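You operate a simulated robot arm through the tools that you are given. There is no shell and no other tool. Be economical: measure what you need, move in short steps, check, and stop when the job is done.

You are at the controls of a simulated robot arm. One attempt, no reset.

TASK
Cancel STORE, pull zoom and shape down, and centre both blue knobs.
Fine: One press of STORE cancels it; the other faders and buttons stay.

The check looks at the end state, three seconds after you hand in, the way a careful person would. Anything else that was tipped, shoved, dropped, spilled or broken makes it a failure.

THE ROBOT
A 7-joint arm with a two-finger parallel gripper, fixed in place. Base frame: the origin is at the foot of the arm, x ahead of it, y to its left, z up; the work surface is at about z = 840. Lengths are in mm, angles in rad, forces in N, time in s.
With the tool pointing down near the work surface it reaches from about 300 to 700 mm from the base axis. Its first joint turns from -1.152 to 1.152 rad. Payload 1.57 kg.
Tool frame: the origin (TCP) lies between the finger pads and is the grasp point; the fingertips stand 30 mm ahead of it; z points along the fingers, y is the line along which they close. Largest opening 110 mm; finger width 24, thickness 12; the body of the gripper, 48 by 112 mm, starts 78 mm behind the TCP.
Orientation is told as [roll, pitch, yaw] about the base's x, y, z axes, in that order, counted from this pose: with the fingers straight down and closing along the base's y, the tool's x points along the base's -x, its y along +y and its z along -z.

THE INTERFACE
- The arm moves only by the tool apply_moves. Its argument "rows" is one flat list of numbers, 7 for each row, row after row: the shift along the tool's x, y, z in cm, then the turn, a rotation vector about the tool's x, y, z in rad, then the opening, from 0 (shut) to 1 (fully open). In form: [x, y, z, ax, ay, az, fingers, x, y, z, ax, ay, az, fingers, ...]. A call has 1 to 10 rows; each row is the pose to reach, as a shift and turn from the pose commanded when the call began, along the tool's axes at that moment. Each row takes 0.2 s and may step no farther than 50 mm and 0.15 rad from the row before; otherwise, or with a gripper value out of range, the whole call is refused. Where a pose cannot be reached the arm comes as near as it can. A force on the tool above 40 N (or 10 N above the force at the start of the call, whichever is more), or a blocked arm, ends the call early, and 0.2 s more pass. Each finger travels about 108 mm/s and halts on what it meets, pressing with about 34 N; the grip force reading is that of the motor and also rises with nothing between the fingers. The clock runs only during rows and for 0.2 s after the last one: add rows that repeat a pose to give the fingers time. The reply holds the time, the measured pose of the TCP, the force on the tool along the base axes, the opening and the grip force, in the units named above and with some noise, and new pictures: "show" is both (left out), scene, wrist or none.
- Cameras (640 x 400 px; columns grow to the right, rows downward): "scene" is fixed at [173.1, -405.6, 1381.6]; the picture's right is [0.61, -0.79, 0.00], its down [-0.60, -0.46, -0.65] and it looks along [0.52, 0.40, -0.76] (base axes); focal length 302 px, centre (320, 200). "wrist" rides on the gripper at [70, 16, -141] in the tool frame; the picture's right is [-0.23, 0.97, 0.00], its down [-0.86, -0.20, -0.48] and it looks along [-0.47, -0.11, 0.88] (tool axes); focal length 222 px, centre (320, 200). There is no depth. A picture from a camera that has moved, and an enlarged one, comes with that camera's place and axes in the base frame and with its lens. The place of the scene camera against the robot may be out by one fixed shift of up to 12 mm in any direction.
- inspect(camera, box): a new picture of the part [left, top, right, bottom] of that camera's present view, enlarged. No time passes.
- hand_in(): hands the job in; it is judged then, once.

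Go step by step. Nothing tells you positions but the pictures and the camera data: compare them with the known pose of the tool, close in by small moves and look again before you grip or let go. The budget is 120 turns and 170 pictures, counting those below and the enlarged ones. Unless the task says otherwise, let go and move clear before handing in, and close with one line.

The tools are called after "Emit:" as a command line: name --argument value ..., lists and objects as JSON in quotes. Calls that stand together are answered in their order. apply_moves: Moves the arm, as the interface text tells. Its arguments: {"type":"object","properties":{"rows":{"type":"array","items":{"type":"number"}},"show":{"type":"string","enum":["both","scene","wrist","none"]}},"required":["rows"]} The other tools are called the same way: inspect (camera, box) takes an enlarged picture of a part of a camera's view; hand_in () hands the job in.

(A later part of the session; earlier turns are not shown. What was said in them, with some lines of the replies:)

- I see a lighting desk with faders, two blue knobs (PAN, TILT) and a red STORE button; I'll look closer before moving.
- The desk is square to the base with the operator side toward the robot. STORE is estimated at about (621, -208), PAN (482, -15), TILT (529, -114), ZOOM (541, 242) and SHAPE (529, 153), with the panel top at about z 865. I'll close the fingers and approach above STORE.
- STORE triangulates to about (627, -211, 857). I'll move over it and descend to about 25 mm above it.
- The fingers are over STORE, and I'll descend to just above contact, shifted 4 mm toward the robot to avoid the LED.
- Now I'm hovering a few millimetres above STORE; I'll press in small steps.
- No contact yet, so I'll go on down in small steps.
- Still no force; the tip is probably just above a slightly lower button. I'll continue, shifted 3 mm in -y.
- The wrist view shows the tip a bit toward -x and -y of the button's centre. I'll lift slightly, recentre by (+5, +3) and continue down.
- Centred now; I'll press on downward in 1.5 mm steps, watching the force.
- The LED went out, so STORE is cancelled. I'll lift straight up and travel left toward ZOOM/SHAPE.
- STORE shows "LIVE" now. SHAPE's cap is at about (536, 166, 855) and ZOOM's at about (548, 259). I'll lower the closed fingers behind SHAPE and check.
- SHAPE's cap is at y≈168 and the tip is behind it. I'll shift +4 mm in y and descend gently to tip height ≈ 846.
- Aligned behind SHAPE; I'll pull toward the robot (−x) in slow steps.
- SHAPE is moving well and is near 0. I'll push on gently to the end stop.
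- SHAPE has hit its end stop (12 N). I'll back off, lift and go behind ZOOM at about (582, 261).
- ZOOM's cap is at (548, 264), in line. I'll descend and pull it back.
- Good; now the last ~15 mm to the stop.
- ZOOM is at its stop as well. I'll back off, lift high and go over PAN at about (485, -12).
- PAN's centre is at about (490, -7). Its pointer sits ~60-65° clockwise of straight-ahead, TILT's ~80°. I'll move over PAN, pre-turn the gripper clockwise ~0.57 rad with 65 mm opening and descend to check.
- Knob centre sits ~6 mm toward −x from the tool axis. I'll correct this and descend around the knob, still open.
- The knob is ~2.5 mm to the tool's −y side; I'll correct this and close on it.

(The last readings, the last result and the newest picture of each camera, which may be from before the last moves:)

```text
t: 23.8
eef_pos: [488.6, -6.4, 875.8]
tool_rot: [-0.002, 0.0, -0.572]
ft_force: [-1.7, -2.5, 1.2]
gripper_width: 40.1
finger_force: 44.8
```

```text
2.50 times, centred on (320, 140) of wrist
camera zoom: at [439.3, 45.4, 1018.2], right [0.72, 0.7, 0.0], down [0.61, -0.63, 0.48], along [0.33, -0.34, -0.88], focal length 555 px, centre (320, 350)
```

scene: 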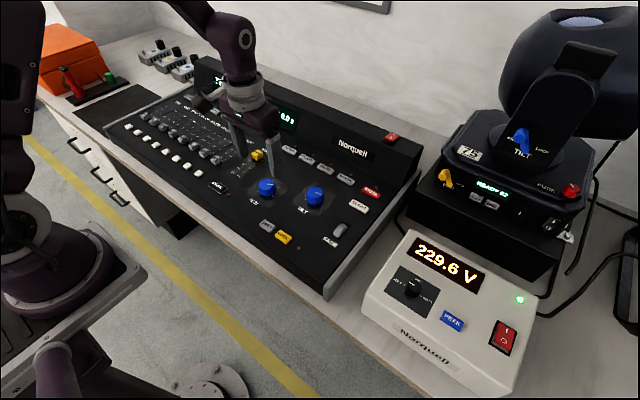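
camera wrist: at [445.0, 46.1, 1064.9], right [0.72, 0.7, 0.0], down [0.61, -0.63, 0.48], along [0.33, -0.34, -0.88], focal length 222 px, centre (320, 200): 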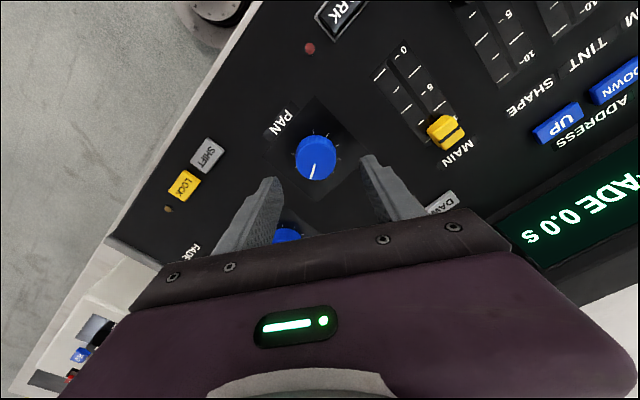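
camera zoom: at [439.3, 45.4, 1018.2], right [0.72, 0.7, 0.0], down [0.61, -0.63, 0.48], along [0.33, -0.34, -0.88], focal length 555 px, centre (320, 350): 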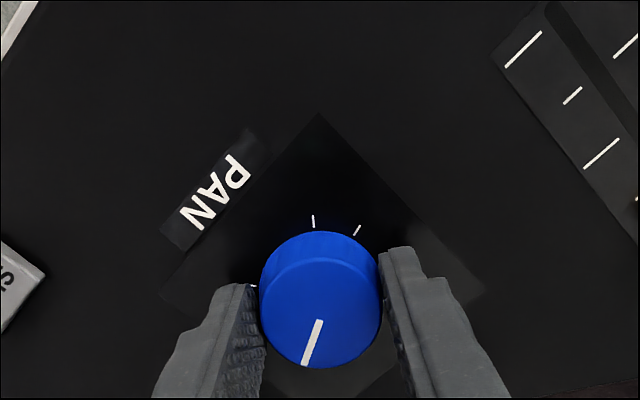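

PAN gripped with little side force. The pointer reads ~61° clockwise; I'll turn counter-clockwise 1.05 rad.

Emit:
apply_moves --rows '[0, 0, 0, 0, 0, -0.13, 0.3, 0, 0, 0, 0, 0, -0.26, 0.3, 0, 0, 0, 0, 0, -0.39, 0.3, 0, 0, 0, 0, 0, -0.52, 0.3, 0, 0, 0, 0, 0, -0.65, 0.3, 0, 0, 0, 0, 0, -0.78, 0.3, 0, 0, 0, 0, 0, -0.91, 0.3, 0, 0, 0, 0, 0, -1.05, 0.3, 0, 0, 0, 0, 0, -1.05, 0.3]' --show "none"

Emit:
inspect --camera "wrist" --box '[220, 60, 420, 220]'

Emit:
inspect --camera "scene" --box '[230, 140, 350, 230]'

```text
t: 25.8
eef_pos: [487.9, -9.2, 875.8]
tool_rot: [-0.002, -0.001, 0.48]
ft_force: [2.8, -28.0, 20.1]
gripper_width: 40.3
finger_force: 44.8
```

```text
2.50 times, centred on (320, 140) of wrist
camera zoom: at [419.3, -25.1, 1018.1], right [-0.25, 0.97, 0.0], down [0.85, 0.22, 0.48], along [0.47, 0.12, -0.88], focal length 555 px, centre (320, 350)
```

zoom: 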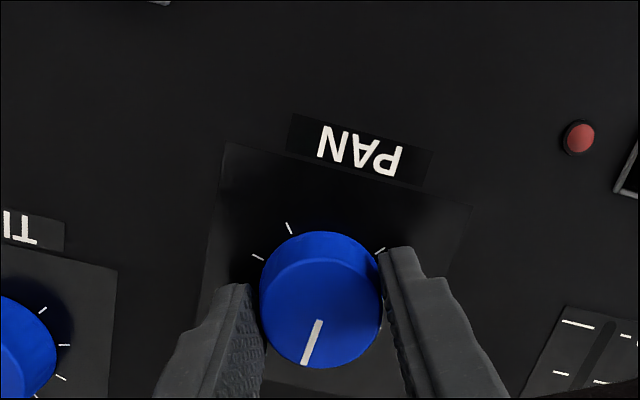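

```text
4.44 times, centred on (290, 185) of scene
camera zoom: at [172.8, -406.3, 1381.4], right [0.61, -0.79, 0.0], down [-0.6, -0.46, -0.65], along [0.52, 0.4, -0.76], focal length 1340 px, centre (453, 267)
```

zoom: 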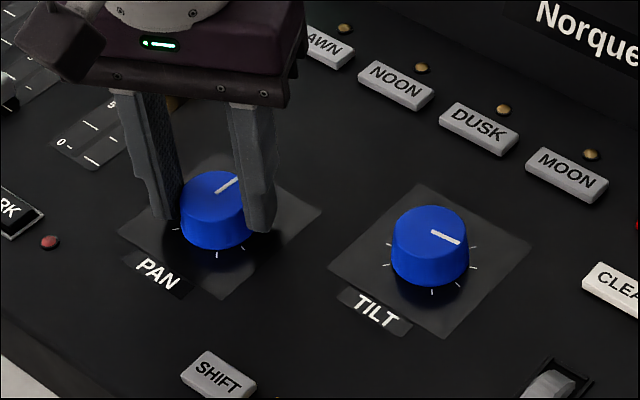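

By the wrist view the pointer is now straight ahead (0°). I'll open and check the result from above.

Emit:
apply_moves --rows '[0, 0, 0, 0, 0, 0, 0.4, 0, 0, 0, 0, 0, 0, 0.6, 0, 0, 0, 0, 0, 0, 0.6]' --show "none"

Emit:
inspect --camera "wrist" --box '[220, 60, 420, 220]'

Emit:
inspect --camera "scene" --box '[230, 140, 350, 230]'

```text
t: 26.6
eef_pos: [486.2, -6.8, 874.6]
tool_rot: [0.0, 0.001, 0.48]
ft_force: [0.0, 0.0, -0.3]
gripper_width: 66.1
finger_force: 0.0
```

```text
2.50 times, centred on (320, 140) of wrist
camera zoom: at [419.1, -23.2, 1017.5], right [-0.25, 0.97, 0.0], down [0.85, 0.22, 0.48], along [0.46, 0.12, -0.88], focal length 555 px, centre (320, 350)
```

zoom: 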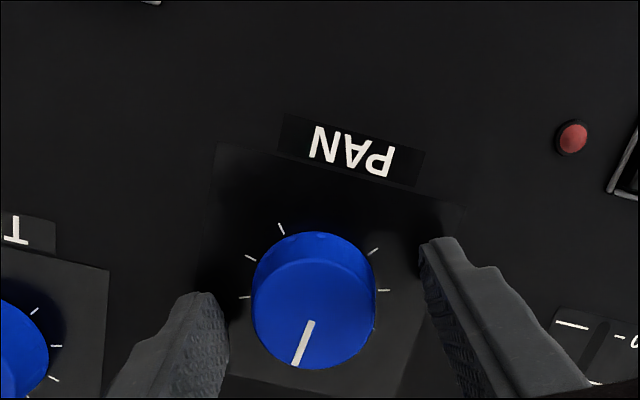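

```text
4.44 times, centred on (290, 185) of scene
camera zoom: at [173.1, -405.6, 1381.6], right [0.61, -0.79, 0.0], down [-0.6, -0.46, -0.65], along [0.52, 0.4, -0.76], focal length 1340 px, centre (453, 267)
```

zoom: 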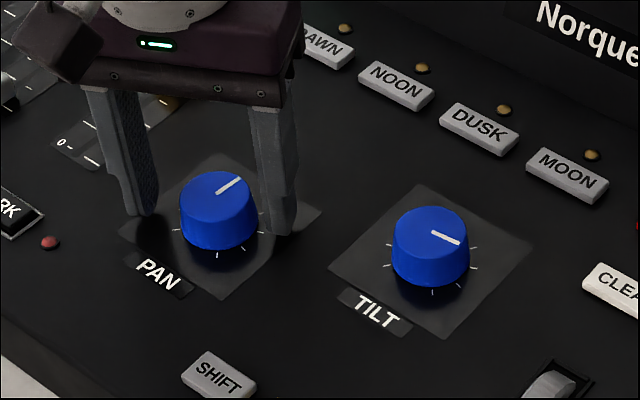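

Let me measure the PAN pointer more exactly with larger zooms.

Emit:
inspect --camera "scene" --box '[260, 174, 292, 194]'

Emit:
inspect --camera "wrist" --box '[290, 150, 346, 215]'

```text
16.00 times, centred on (276, 184) of scene
camera zoom: at [173.1, -405.6, 1381.6], right [0.61, -0.79, 0.0], down [-0.6, -0.46, -0.65], along [0.52, 0.4, -0.76], focal length 4824 px, centre (1024, 456)
```

zoom: 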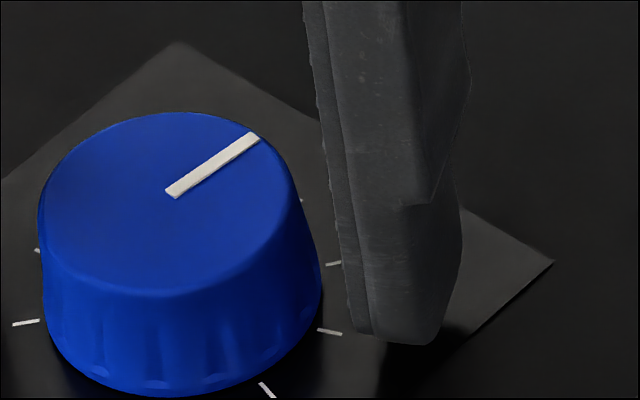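

```text
6.15 times, centred on (318, 182) of wrist
camera zoom: at [419.1, -23.2, 1017.5], right [-0.25, 0.97, 0.0], down [0.85, 0.22, 0.48], along [0.46, 0.12, -0.88], focal length 1367 px, centre (332, 308)
```

zoom: 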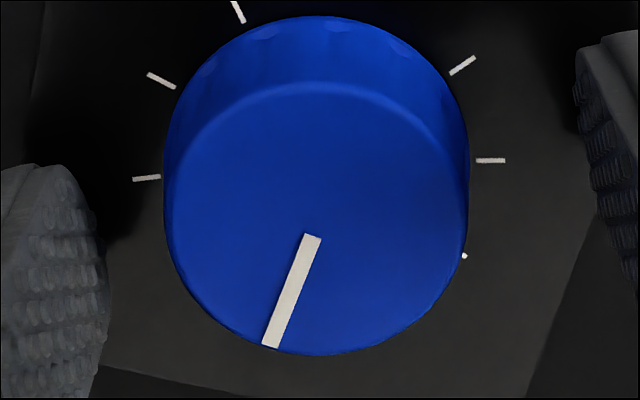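

Both views agree PAN is still ~5-6° clockwise. I'll recentre the gripper 2 mm, re-grip and turn another 0.095 rad.

Emit:
apply_moves --rows '[0, -0.22, 0, 0, 0, 0, 0.6, 0, -0.22, 0, 0, 0, 0, 0.42, 0, -0.22, 0, 0, 0, 0, 0.3, 0, -0.22, 0, 0, 0, 0, 0.3, 0, -0.22, 0, 0, 0, -0.05, 0.3, 0, -0.22, 0, 0, 0, -0.095, 0.3, 0, -0.22, 0, 0, 0, -0.095, 0.3, 0, -0.22, 0, 0, 0, -0.095, 0.45, 0, -0.22, 0, 0, 0, -0.095, 0.6, 0, -0.22, 0, 0, 0, -0.095, 0.6]' --show "none"

Emit:
inspect --camera "scene" --box '[260, 174, 292, 194]'

Emit:
inspect --camera "wrist" --box '[290, 150, 346, 215]'

```text
t: 28.8
eef_pos: [489.8, -9.3, 875.9]
tool_rot: [0.0, 0.0, 0.575]
ft_force: [-0.7, 0.4, -0.1]
gripper_width: 66.0
finger_force: 0.1
```

```text
16.00 times, centred on (276, 184) of scene
camera zoom: at [173.1, -405.6, 1381.6], right [0.61, -0.79, 0.0], down [-0.6, -0.46, -0.65], along [0.52, 0.4, -0.76], focal length 4824 px, centre (1024, 456)
```

zoom: 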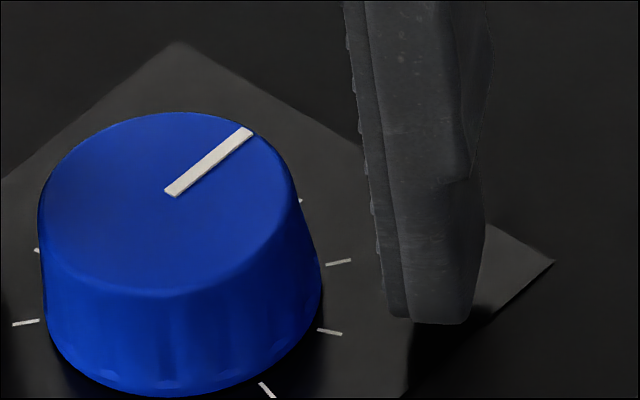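

```text
6.15 times, centred on (318, 182) of wrist
camera zoom: at [423.4, -32.1, 1017.4], right [-0.34, 0.94, 0.0], down [0.83, 0.3, 0.48], along [0.45, 0.16, -0.88], focal length 1367 px, centre (332, 308)
```

zoom: 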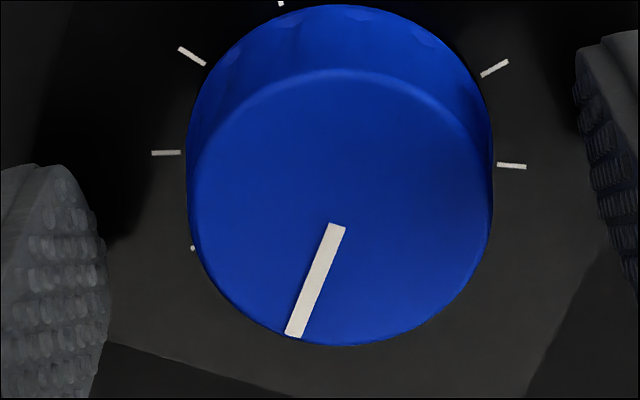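

PAN is centred to within 1°. Next I'll lift and go to TILT at about (534, -115), unwinding the gripper to about −0.7 rad.

Emit:
apply_moves --rows '[0, 0, -3, 0, 0, 0, 0.6, 0, 0, -6, 0, 0, 0.14, 0.6, 0.4, -2, -6, 0, 0, 0.28, 0.6, 0.8, -4, -6, 0, 0, 0.42, 0.6, 1.2, -6, -6, 0, 0, 0.57, 0.6, 1.5, -8, -6, 0, 0, 0.71, 0.6, 1.8, -10, -6, 0, 0, 0.85, 0.6, 1.94, -11.26, -6, 0, 0, 0.99, 0.6, 1.94, -11.26, -6, 0, 0, 1.13, 0.6, 1.94, -11.26, -6, 0, 0, 1.275, 0.6]'

Emit:
inspect --camera "wrist" --box '[220, 60, 420, 220]'

Emit:
inspect --camera "scene" --box '[230, 150, 350, 230]'

```text
t: 31.0
eef_pos: [533.9, -115.1, 935.2]
tool_rot: [0.001, 0.001, -0.703]
ft_force: [0.2, -1.1, 0.2]
gripper_width: 65.7
finger_force: 0.1
camera wrist: at [491.9, -56.1, 1078.0], right [0.8, 0.6, 0.0], down [0.52, -0.7, 0.48], along [0.29, -0.38, -0.88], focal length 222 px, centre (320, 200)
```

scene: 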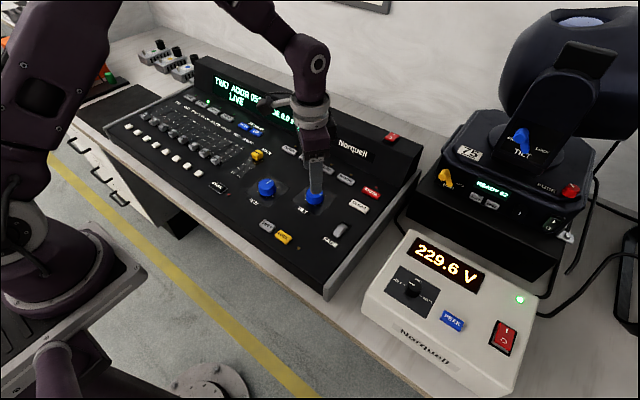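
wrist: 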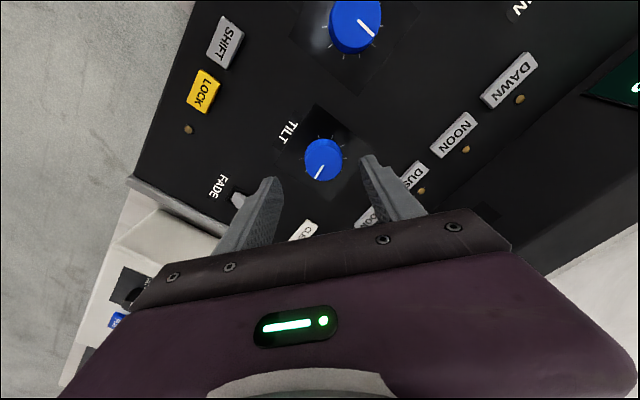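

```text
2.50 times, centred on (320, 140) of wrist
camera zoom: at [491.9, -56.1, 1078.0], right [0.8, 0.6, 0.0], down [0.52, -0.7, 0.48], along [0.29, -0.38, -0.88], focal length 555 px, centre (320, 350)
```

zoom: 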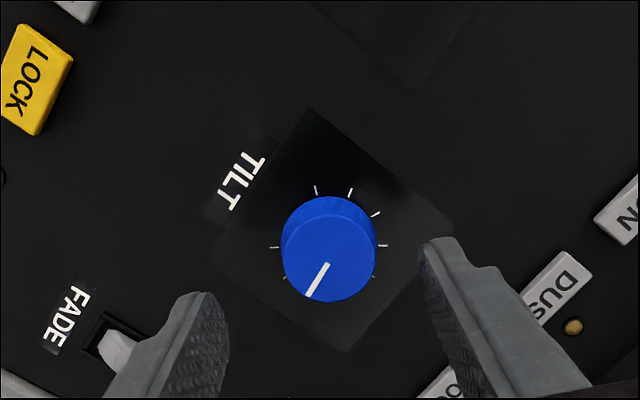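

```text
5.00 times, centred on (290, 190) of scene
camera zoom: at [173.1, -405.7, 1381.6], right [0.61, -0.79, 0.0], down [-0.6, -0.46, -0.65], along [0.52, 0.4, -0.76], focal length 1507 px, centre (470, 250)
```

zoom: 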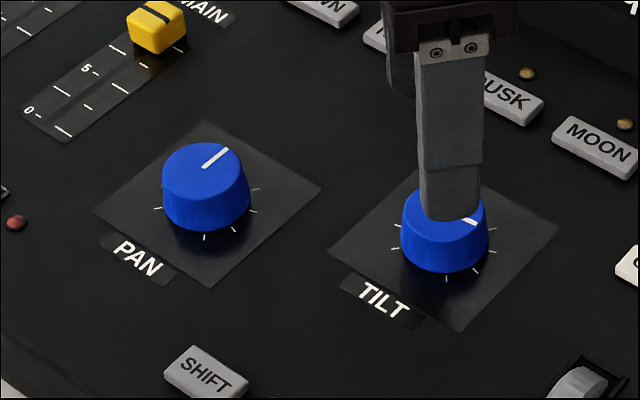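

TILT's centre is ~4 mm off on the tool's +y. I'll correct this and descend around it, open.

Emit:
apply_moves --rows '[-0.12, 0.2, 1.5, 0, 0, 0, 0.6, -0.23, 0.38, 3, 0, 0, 0, 0.6, -0.23, 0.38, 4.4, 0, 0, 0, 0.6, -0.23, 0.38, 5.5, 0, 0, 0, 0.6, -0.23, 0.38, 5.9, 0, 0, 0, 0.6]' --show "none"

Emit:
inspect --camera "wrist" --box '[220, 60, 420, 220]'

Emit:
inspect --camera "scene" --box '[260, 150, 380, 230]'

```text
t: 32.2
eef_pos: [538.1, -113.6, 878.5]
tool_rot: [0.0, 0.0, -0.7]
ft_force: [0.1, -0.2, 0.4]
gripper_width: 66.1
finger_force: 0.1
```

```text
2.50 times, centred on (320, 140) of wrist
camera zoom: at [496.3, -54.8, 1019.5], right [0.8, 0.6, 0.0], down [0.53, -0.7, 0.48], along [0.29, -0.38, -0.88], focal length 555 px, centre (320, 350)
```

zoom: 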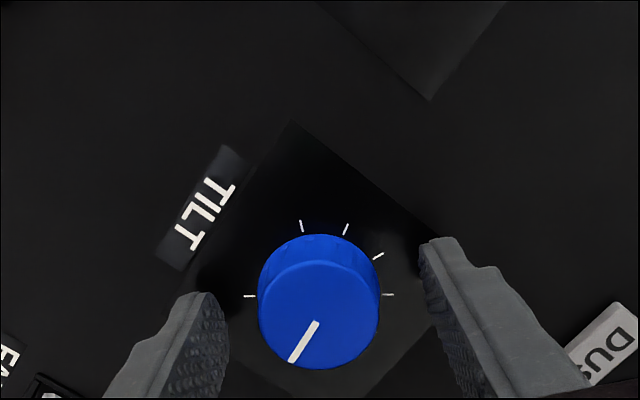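

```text
5.00 times, centred on (320, 190) of scene
camera zoom: at [173.1, -405.6, 1381.6], right [0.61, -0.79, 0.0], down [-0.6, -0.46, -0.65], along [0.52, 0.4, -0.76], focal length 1507 px, centre (320, 250)
```

zoom: 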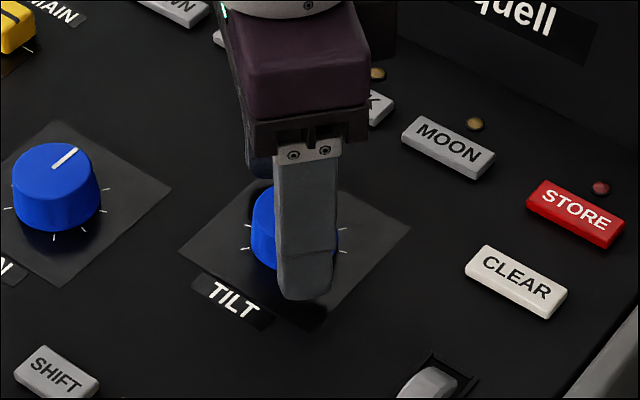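

Well centred. I'll close on TILT.

Emit:
apply_moves --rows '[0, 0, 0.2, 0, 0, 0, 0.6, 0, 0, 0.2, 0, 0, 0, 0.45, 0, 0, 0.2, 0, 0, 0, 0.38, 0, 0, 0.2, 0, 0, 0, 0.3, 0, 0, 0.2, 0, 0, 0, 0.3]' --show "none"

```text
t: 33.4
eef_pos: [537.2, -115.0, 875.6]
tool_rot: [-0.002, -0.001, -0.7]
ft_force: [-7.1, -7.1, -0.1]
gripper_width: 40.7
finger_force: 45.2
```

Small sideways load of ~10 N; I'll ease 1 mm along −y and turn counter-clockwise by 1.42 rad.

Emit:
apply_moves --rows '[0, -0.1, 0, 0, 0, -0.14, 0.3, 0, -0.1, 0, 0, 0, -0.28, 0.3, 0, -0.1, 0, 0, 0, -0.42, 0.3, 0, -0.1, 0, 0, 0, -0.56, 0.3, 0, -0.1, 0, 0, 0, -0.7, 0.3, 0, -0.1, 0, 0, 0, -0.84, 0.3, 0, -0.1, 0, 0, 0, -0.98, 0.3, 0, -0.1, 0, 0, 0, -1.12, 0.3, 0, -0.1, 0, 0, 0, -1.26, 0.3, 0, -0.1, 0, 0, 0, -1.4, 0.3]' --show "none"

Emit:
inspect --camera "wrist" --box '[220, 60, 420, 220]'

Emit:
inspect --camera "scene" --box '[298, 174, 338, 200]'

```text
t: 35.6
eef_pos: [538.0, -117.6, 876.8]
tool_rot: [0.0, 0.005, 0.7]
ft_force: [-7.5, -33.8, -5.6]
gripper_width: 41.0
finger_force: 44.9
```

```text
2.50 times, centred on (320, 140) of wrist
camera zoom: at [474.8, -148.3, 1017.6], right [-0.45, 0.89, 0.0], down [0.78, 0.4, 0.48], along [0.43, 0.21, -0.88], focal length 555 px, centre (320, 350)
```

zoom: 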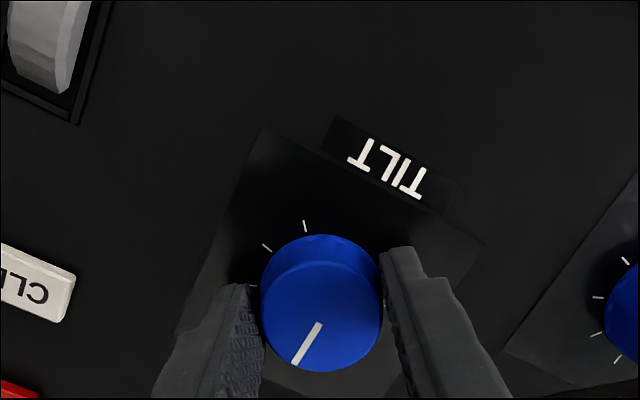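

```text
15.38 times, centred on (318, 187) of scene
camera zoom: at [173.0, -406.4, 1381.3], right [0.61, -0.79, 0.0], down [-0.6, -0.46, -0.65], along [0.52, 0.4, -0.76], focal length 4638 px, centre (351, 400)
```

zoom: 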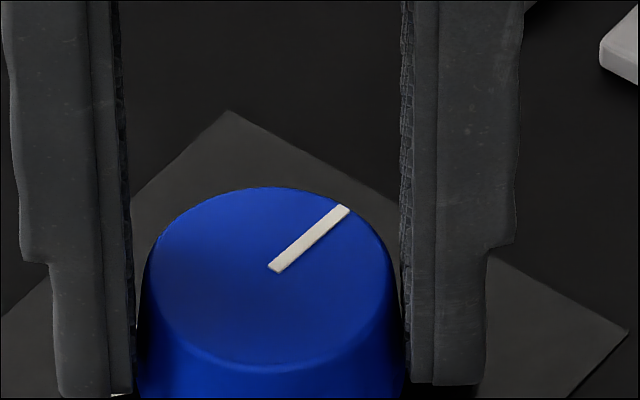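

TILT is ~4° short. I'll relieve the side load, turn another 0.075 rad and open.

Emit:
apply_moves --rows '[0.08, -0.1, 0, 0, 0, 0, 0.3, 0.16, -0.19, 0, 0, 0, -0.04, 0.3, 0.16, -0.19, 0, 0, 0, -0.075, 0.3, 0.16, -0.19, 0, 0, 0, -0.075, 0.3, 0.16, -0.19, 0, 0, 0, -0.075, 0.45, 0.16, -0.19, 0, 0, 0, -0.075, 0.6, 0.16, -0.19, 0, 0, 0, -0.075, 0.6]' --show "none"

Emit:
inspect --camera "wrist" --box '[290, 150, 346, 215]'

Emit:
inspect --camera "scene" --box '[298, 174, 338, 200]'

```text
t: 37.2
eef_pos: [536.8, -115.3, 876.6]
tool_rot: [-0.002, 0.0, 0.776]
ft_force: [-0.1, -0.2, -0.4]
gripper_width: 65.9
finger_force: 0.0
```

```text
6.15 times, centred on (318, 182) of wrist
camera zoom: at [477.5, -151.5, 1017.3], right [-0.52, 0.85, 0.0], down [0.75, 0.46, 0.48], along [0.41, 0.25, -0.88], focal length 1367 px, centre (332, 308)
```

zoom: 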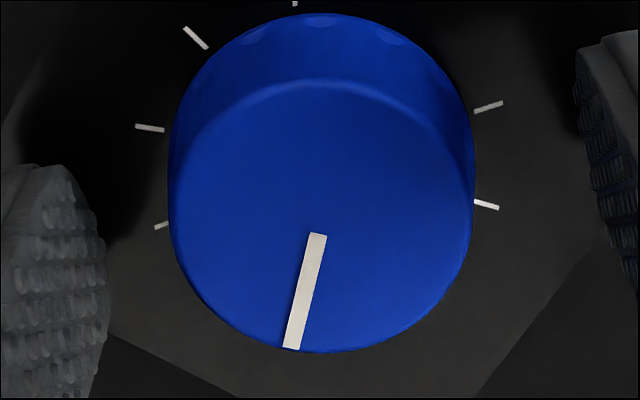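

```text
15.38 times, centred on (318, 187) of scene
camera zoom: at [173.1, -405.6, 1381.6], right [0.61, -0.79, 0.0], down [-0.6, -0.46, -0.65], along [0.52, 0.4, -0.76], focal length 4638 px, centre (351, 400)
```

zoom: 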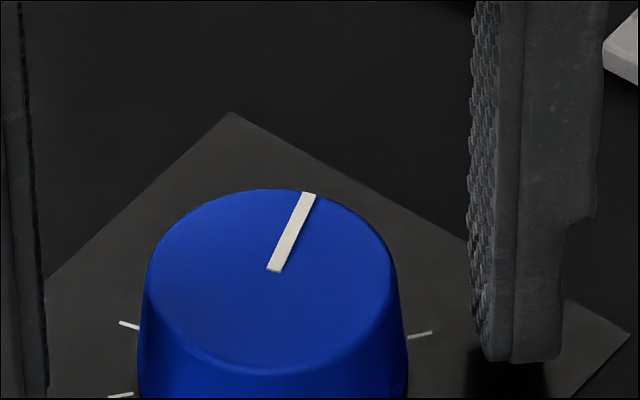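

TILT slipped past to ~19° counter-clockwise. I'll re-grip, centred 1 mm to −y, and turn clockwise by 0.32 rad, then check before release.

Emit:
apply_moves --rows '[0, -0.1, 0, 0, 0, 0, 0.6, 0, -0.1, 0, 0, 0, 0, 0.42, 0, -0.1, 0, 0, 0, 0, 0.3, 0, -0.1, 0, 0, 0, 0, 0.3, 0, -0.1, 0, 0, 0, 0.1, 0.3, 0, -0.1, 0, 0, 0, 0.21, 0.3, 0, -0.1, 0, 0, 0, 0.32, 0.3, 0, -0.1, 0, 0, 0, 0.32, 0.3]' --show "none"

Emit:
inspect --camera "scene" --box '[298, 174, 338, 200]'

```text
t: 39.0
eef_pos: [539.6, -117.5, 875.8]
tool_rot: [0.002, 0.0, 0.454]
ft_force: [-0.3, 12.4, 6.4]
gripper_width: 40.6
finger_force: 45.4
```

```text
15.38 times, centred on (318, 187) of scene
camera zoom: at [173.0, -405.3, 1381.7], right [0.61, -0.79, 0.0], down [-0.6, -0.46, -0.65], along [0.52, 0.4, -0.76], focal length 4638 px, centre (351, 400)
```

zoom: 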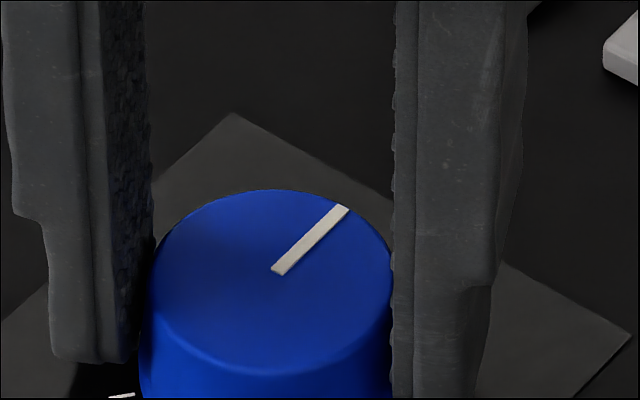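

TILT is within ~2°. I'll release and look.

Emit:
apply_moves --rows '[0, 0, 0, 0, 0, 0, 0.45, 0, 0, 0, 0, 0, 0, 0.6, 0, 0, 0, 0, 0, 0, 0.6]' --show "none"

Emit:
inspect --camera "scene" --box '[298, 174, 338, 200]'

Emit:
inspect --camera "wrist" --box '[290, 150, 346, 215]'

```text
t: 39.8
eef_pos: [539.5, -117.7, 875.0]
tool_rot: [-0.001, 0.001, 0.456]
ft_force: [0.2, -0.4, 0.0]
gripper_width: 66.1
finger_force: 0.1
```

```text
15.38 times, centred on (318, 187) of scene
camera zoom: at [173.1, -405.6, 1381.6], right [0.61, -0.79, 0.0], down [-0.6, -0.46, -0.65], along [0.52, 0.4, -0.76], focal length 4638 px, centre (351, 400)
```

zoom: 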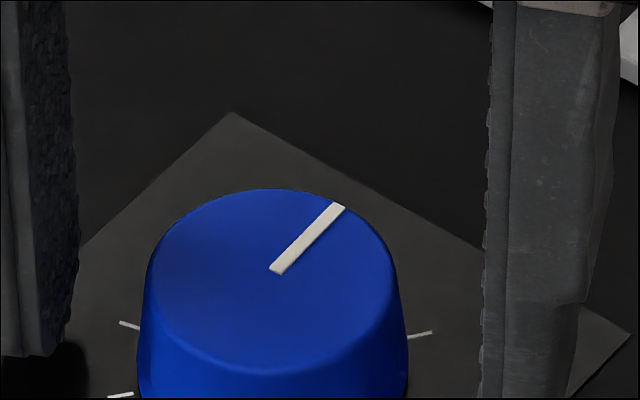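

```text
6.15 times, centred on (318, 182) of wrist
camera zoom: at [469.2, -133.0, 1017.2], right [-0.22, 0.97, 0.0], down [0.86, 0.2, 0.48], along [0.47, 0.11, -0.88], focal length 1367 px, centre (332, 308)
```

zoom: 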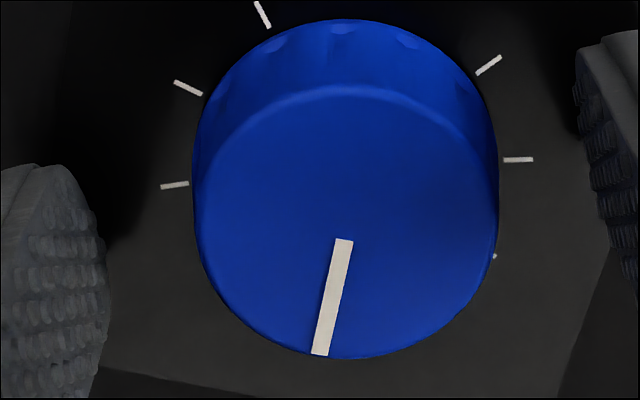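

TILT is within ~1.5° of centre. I'll lift clear and do a final check of everything.

Emit:
apply_moves --rows '[0, 0, -4, 0, 0, 0, 0.6, 0, 0, -8.5, 0, 0, 0, 0.6, 0, 0, -13, 0, 0, 0.14, 0.6, 4, 0, -15, 0, 0, 0.28, 0.6, 8, 0, -17, 0, 0, 0.42, 0.6, 11, 0, -18, 0, 0, 0.45, 0.6]'

Emit:
inspect --camera "scene" --box '[230, 120, 410, 260]'

Emit:
inspect --camera "scene" --box '[110, 80, 270, 200]'

Emit:
inspect --camera "wrist" --box '[240, 80, 440, 240]'

```text
t: 41.2
eef_pos: [439.0, -165.9, 1056.0]
tool_rot: [0.001, 0.0, 0.005]
ft_force: [0.9, -0.3, 0.5]
gripper_width: 65.9
finger_force: 0.0
camera wrist: at [370.2, -148.2, 1198.8], right [0.22, 0.97, 0.0], down [0.86, -0.2, 0.48], along [0.47, -0.11, -0.88], focal length 222 px, centre (320, 200)
```

scene: 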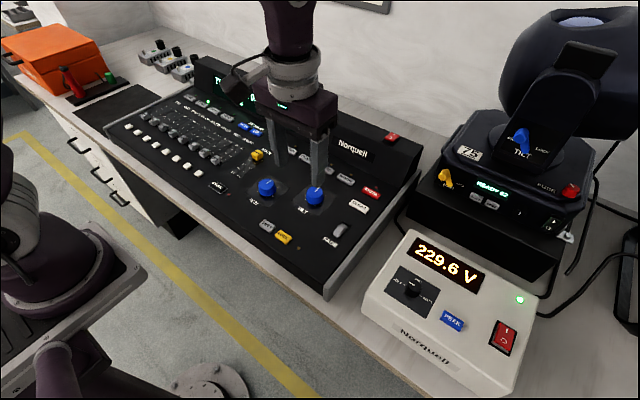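
wrist: 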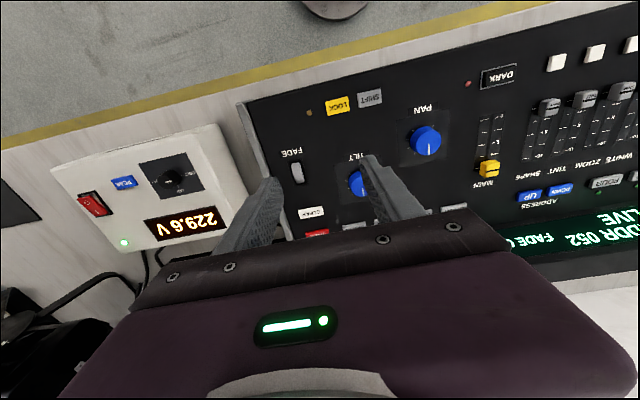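

```text
2.86 times, centred on (320, 190) of scene
camera zoom: at [173.1, -405.6, 1381.6], right [0.61, -0.79, 0.0], down [-0.6, -0.46, -0.65], along [0.52, 0.4, -0.76], focal length 861 px, centre (320, 229)
```

zoom: 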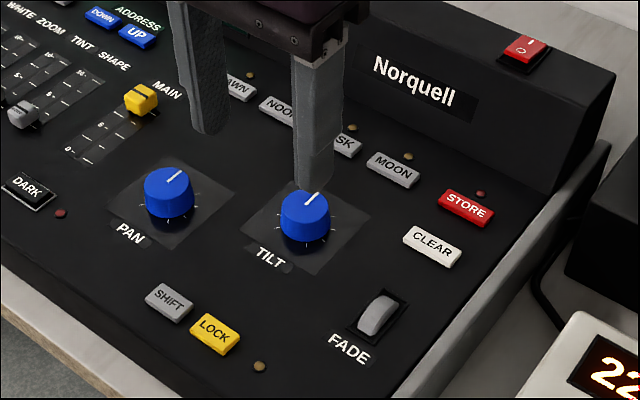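

```text
3.33 times, centred on (190, 140) of scene
camera zoom: at [173.1, -405.6, 1381.6], right [0.61, -0.79, 0.0], down [-0.6, -0.46, -0.65], along [0.52, 0.4, -0.76], focal length 1005 px, centre (753, 400)
```

zoom: 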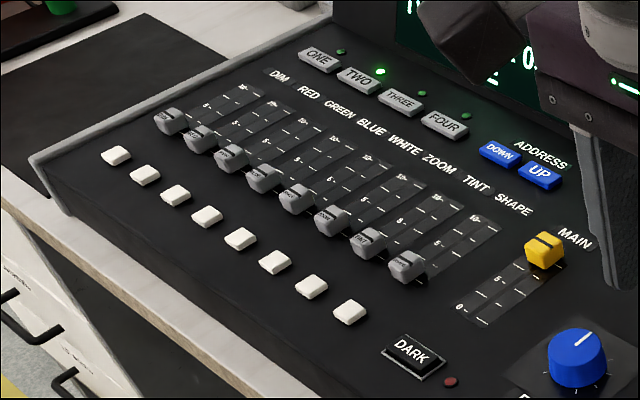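

```text
2.50 times, centred on (340, 160) of wrist
camera zoom: at [370.2, -148.2, 1198.8], right [0.22, 0.97, 0.0], down [0.86, -0.2, 0.48], along [0.47, -0.11, -0.88], focal length 555 px, centre (270, 300)
```

zoom: 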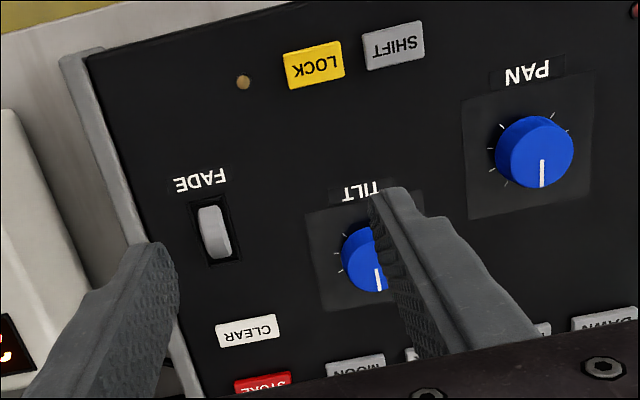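

STORE's LED is off, every fader but MAIN is at the bottom, with the other faders and the buttons as they were. Both pointers face straight ahead and the arm is clear, so I'm handing in.

Emit:
hand_in

```text
The job is handed in.
```

The job is handed in: STORE is cancelled with one press, ZOOM and SHAPE are down at their stops, and both knobs are centred (PAN within about 1°, TILT about 1.5° counter-clockwise after I corrected one overshoot).
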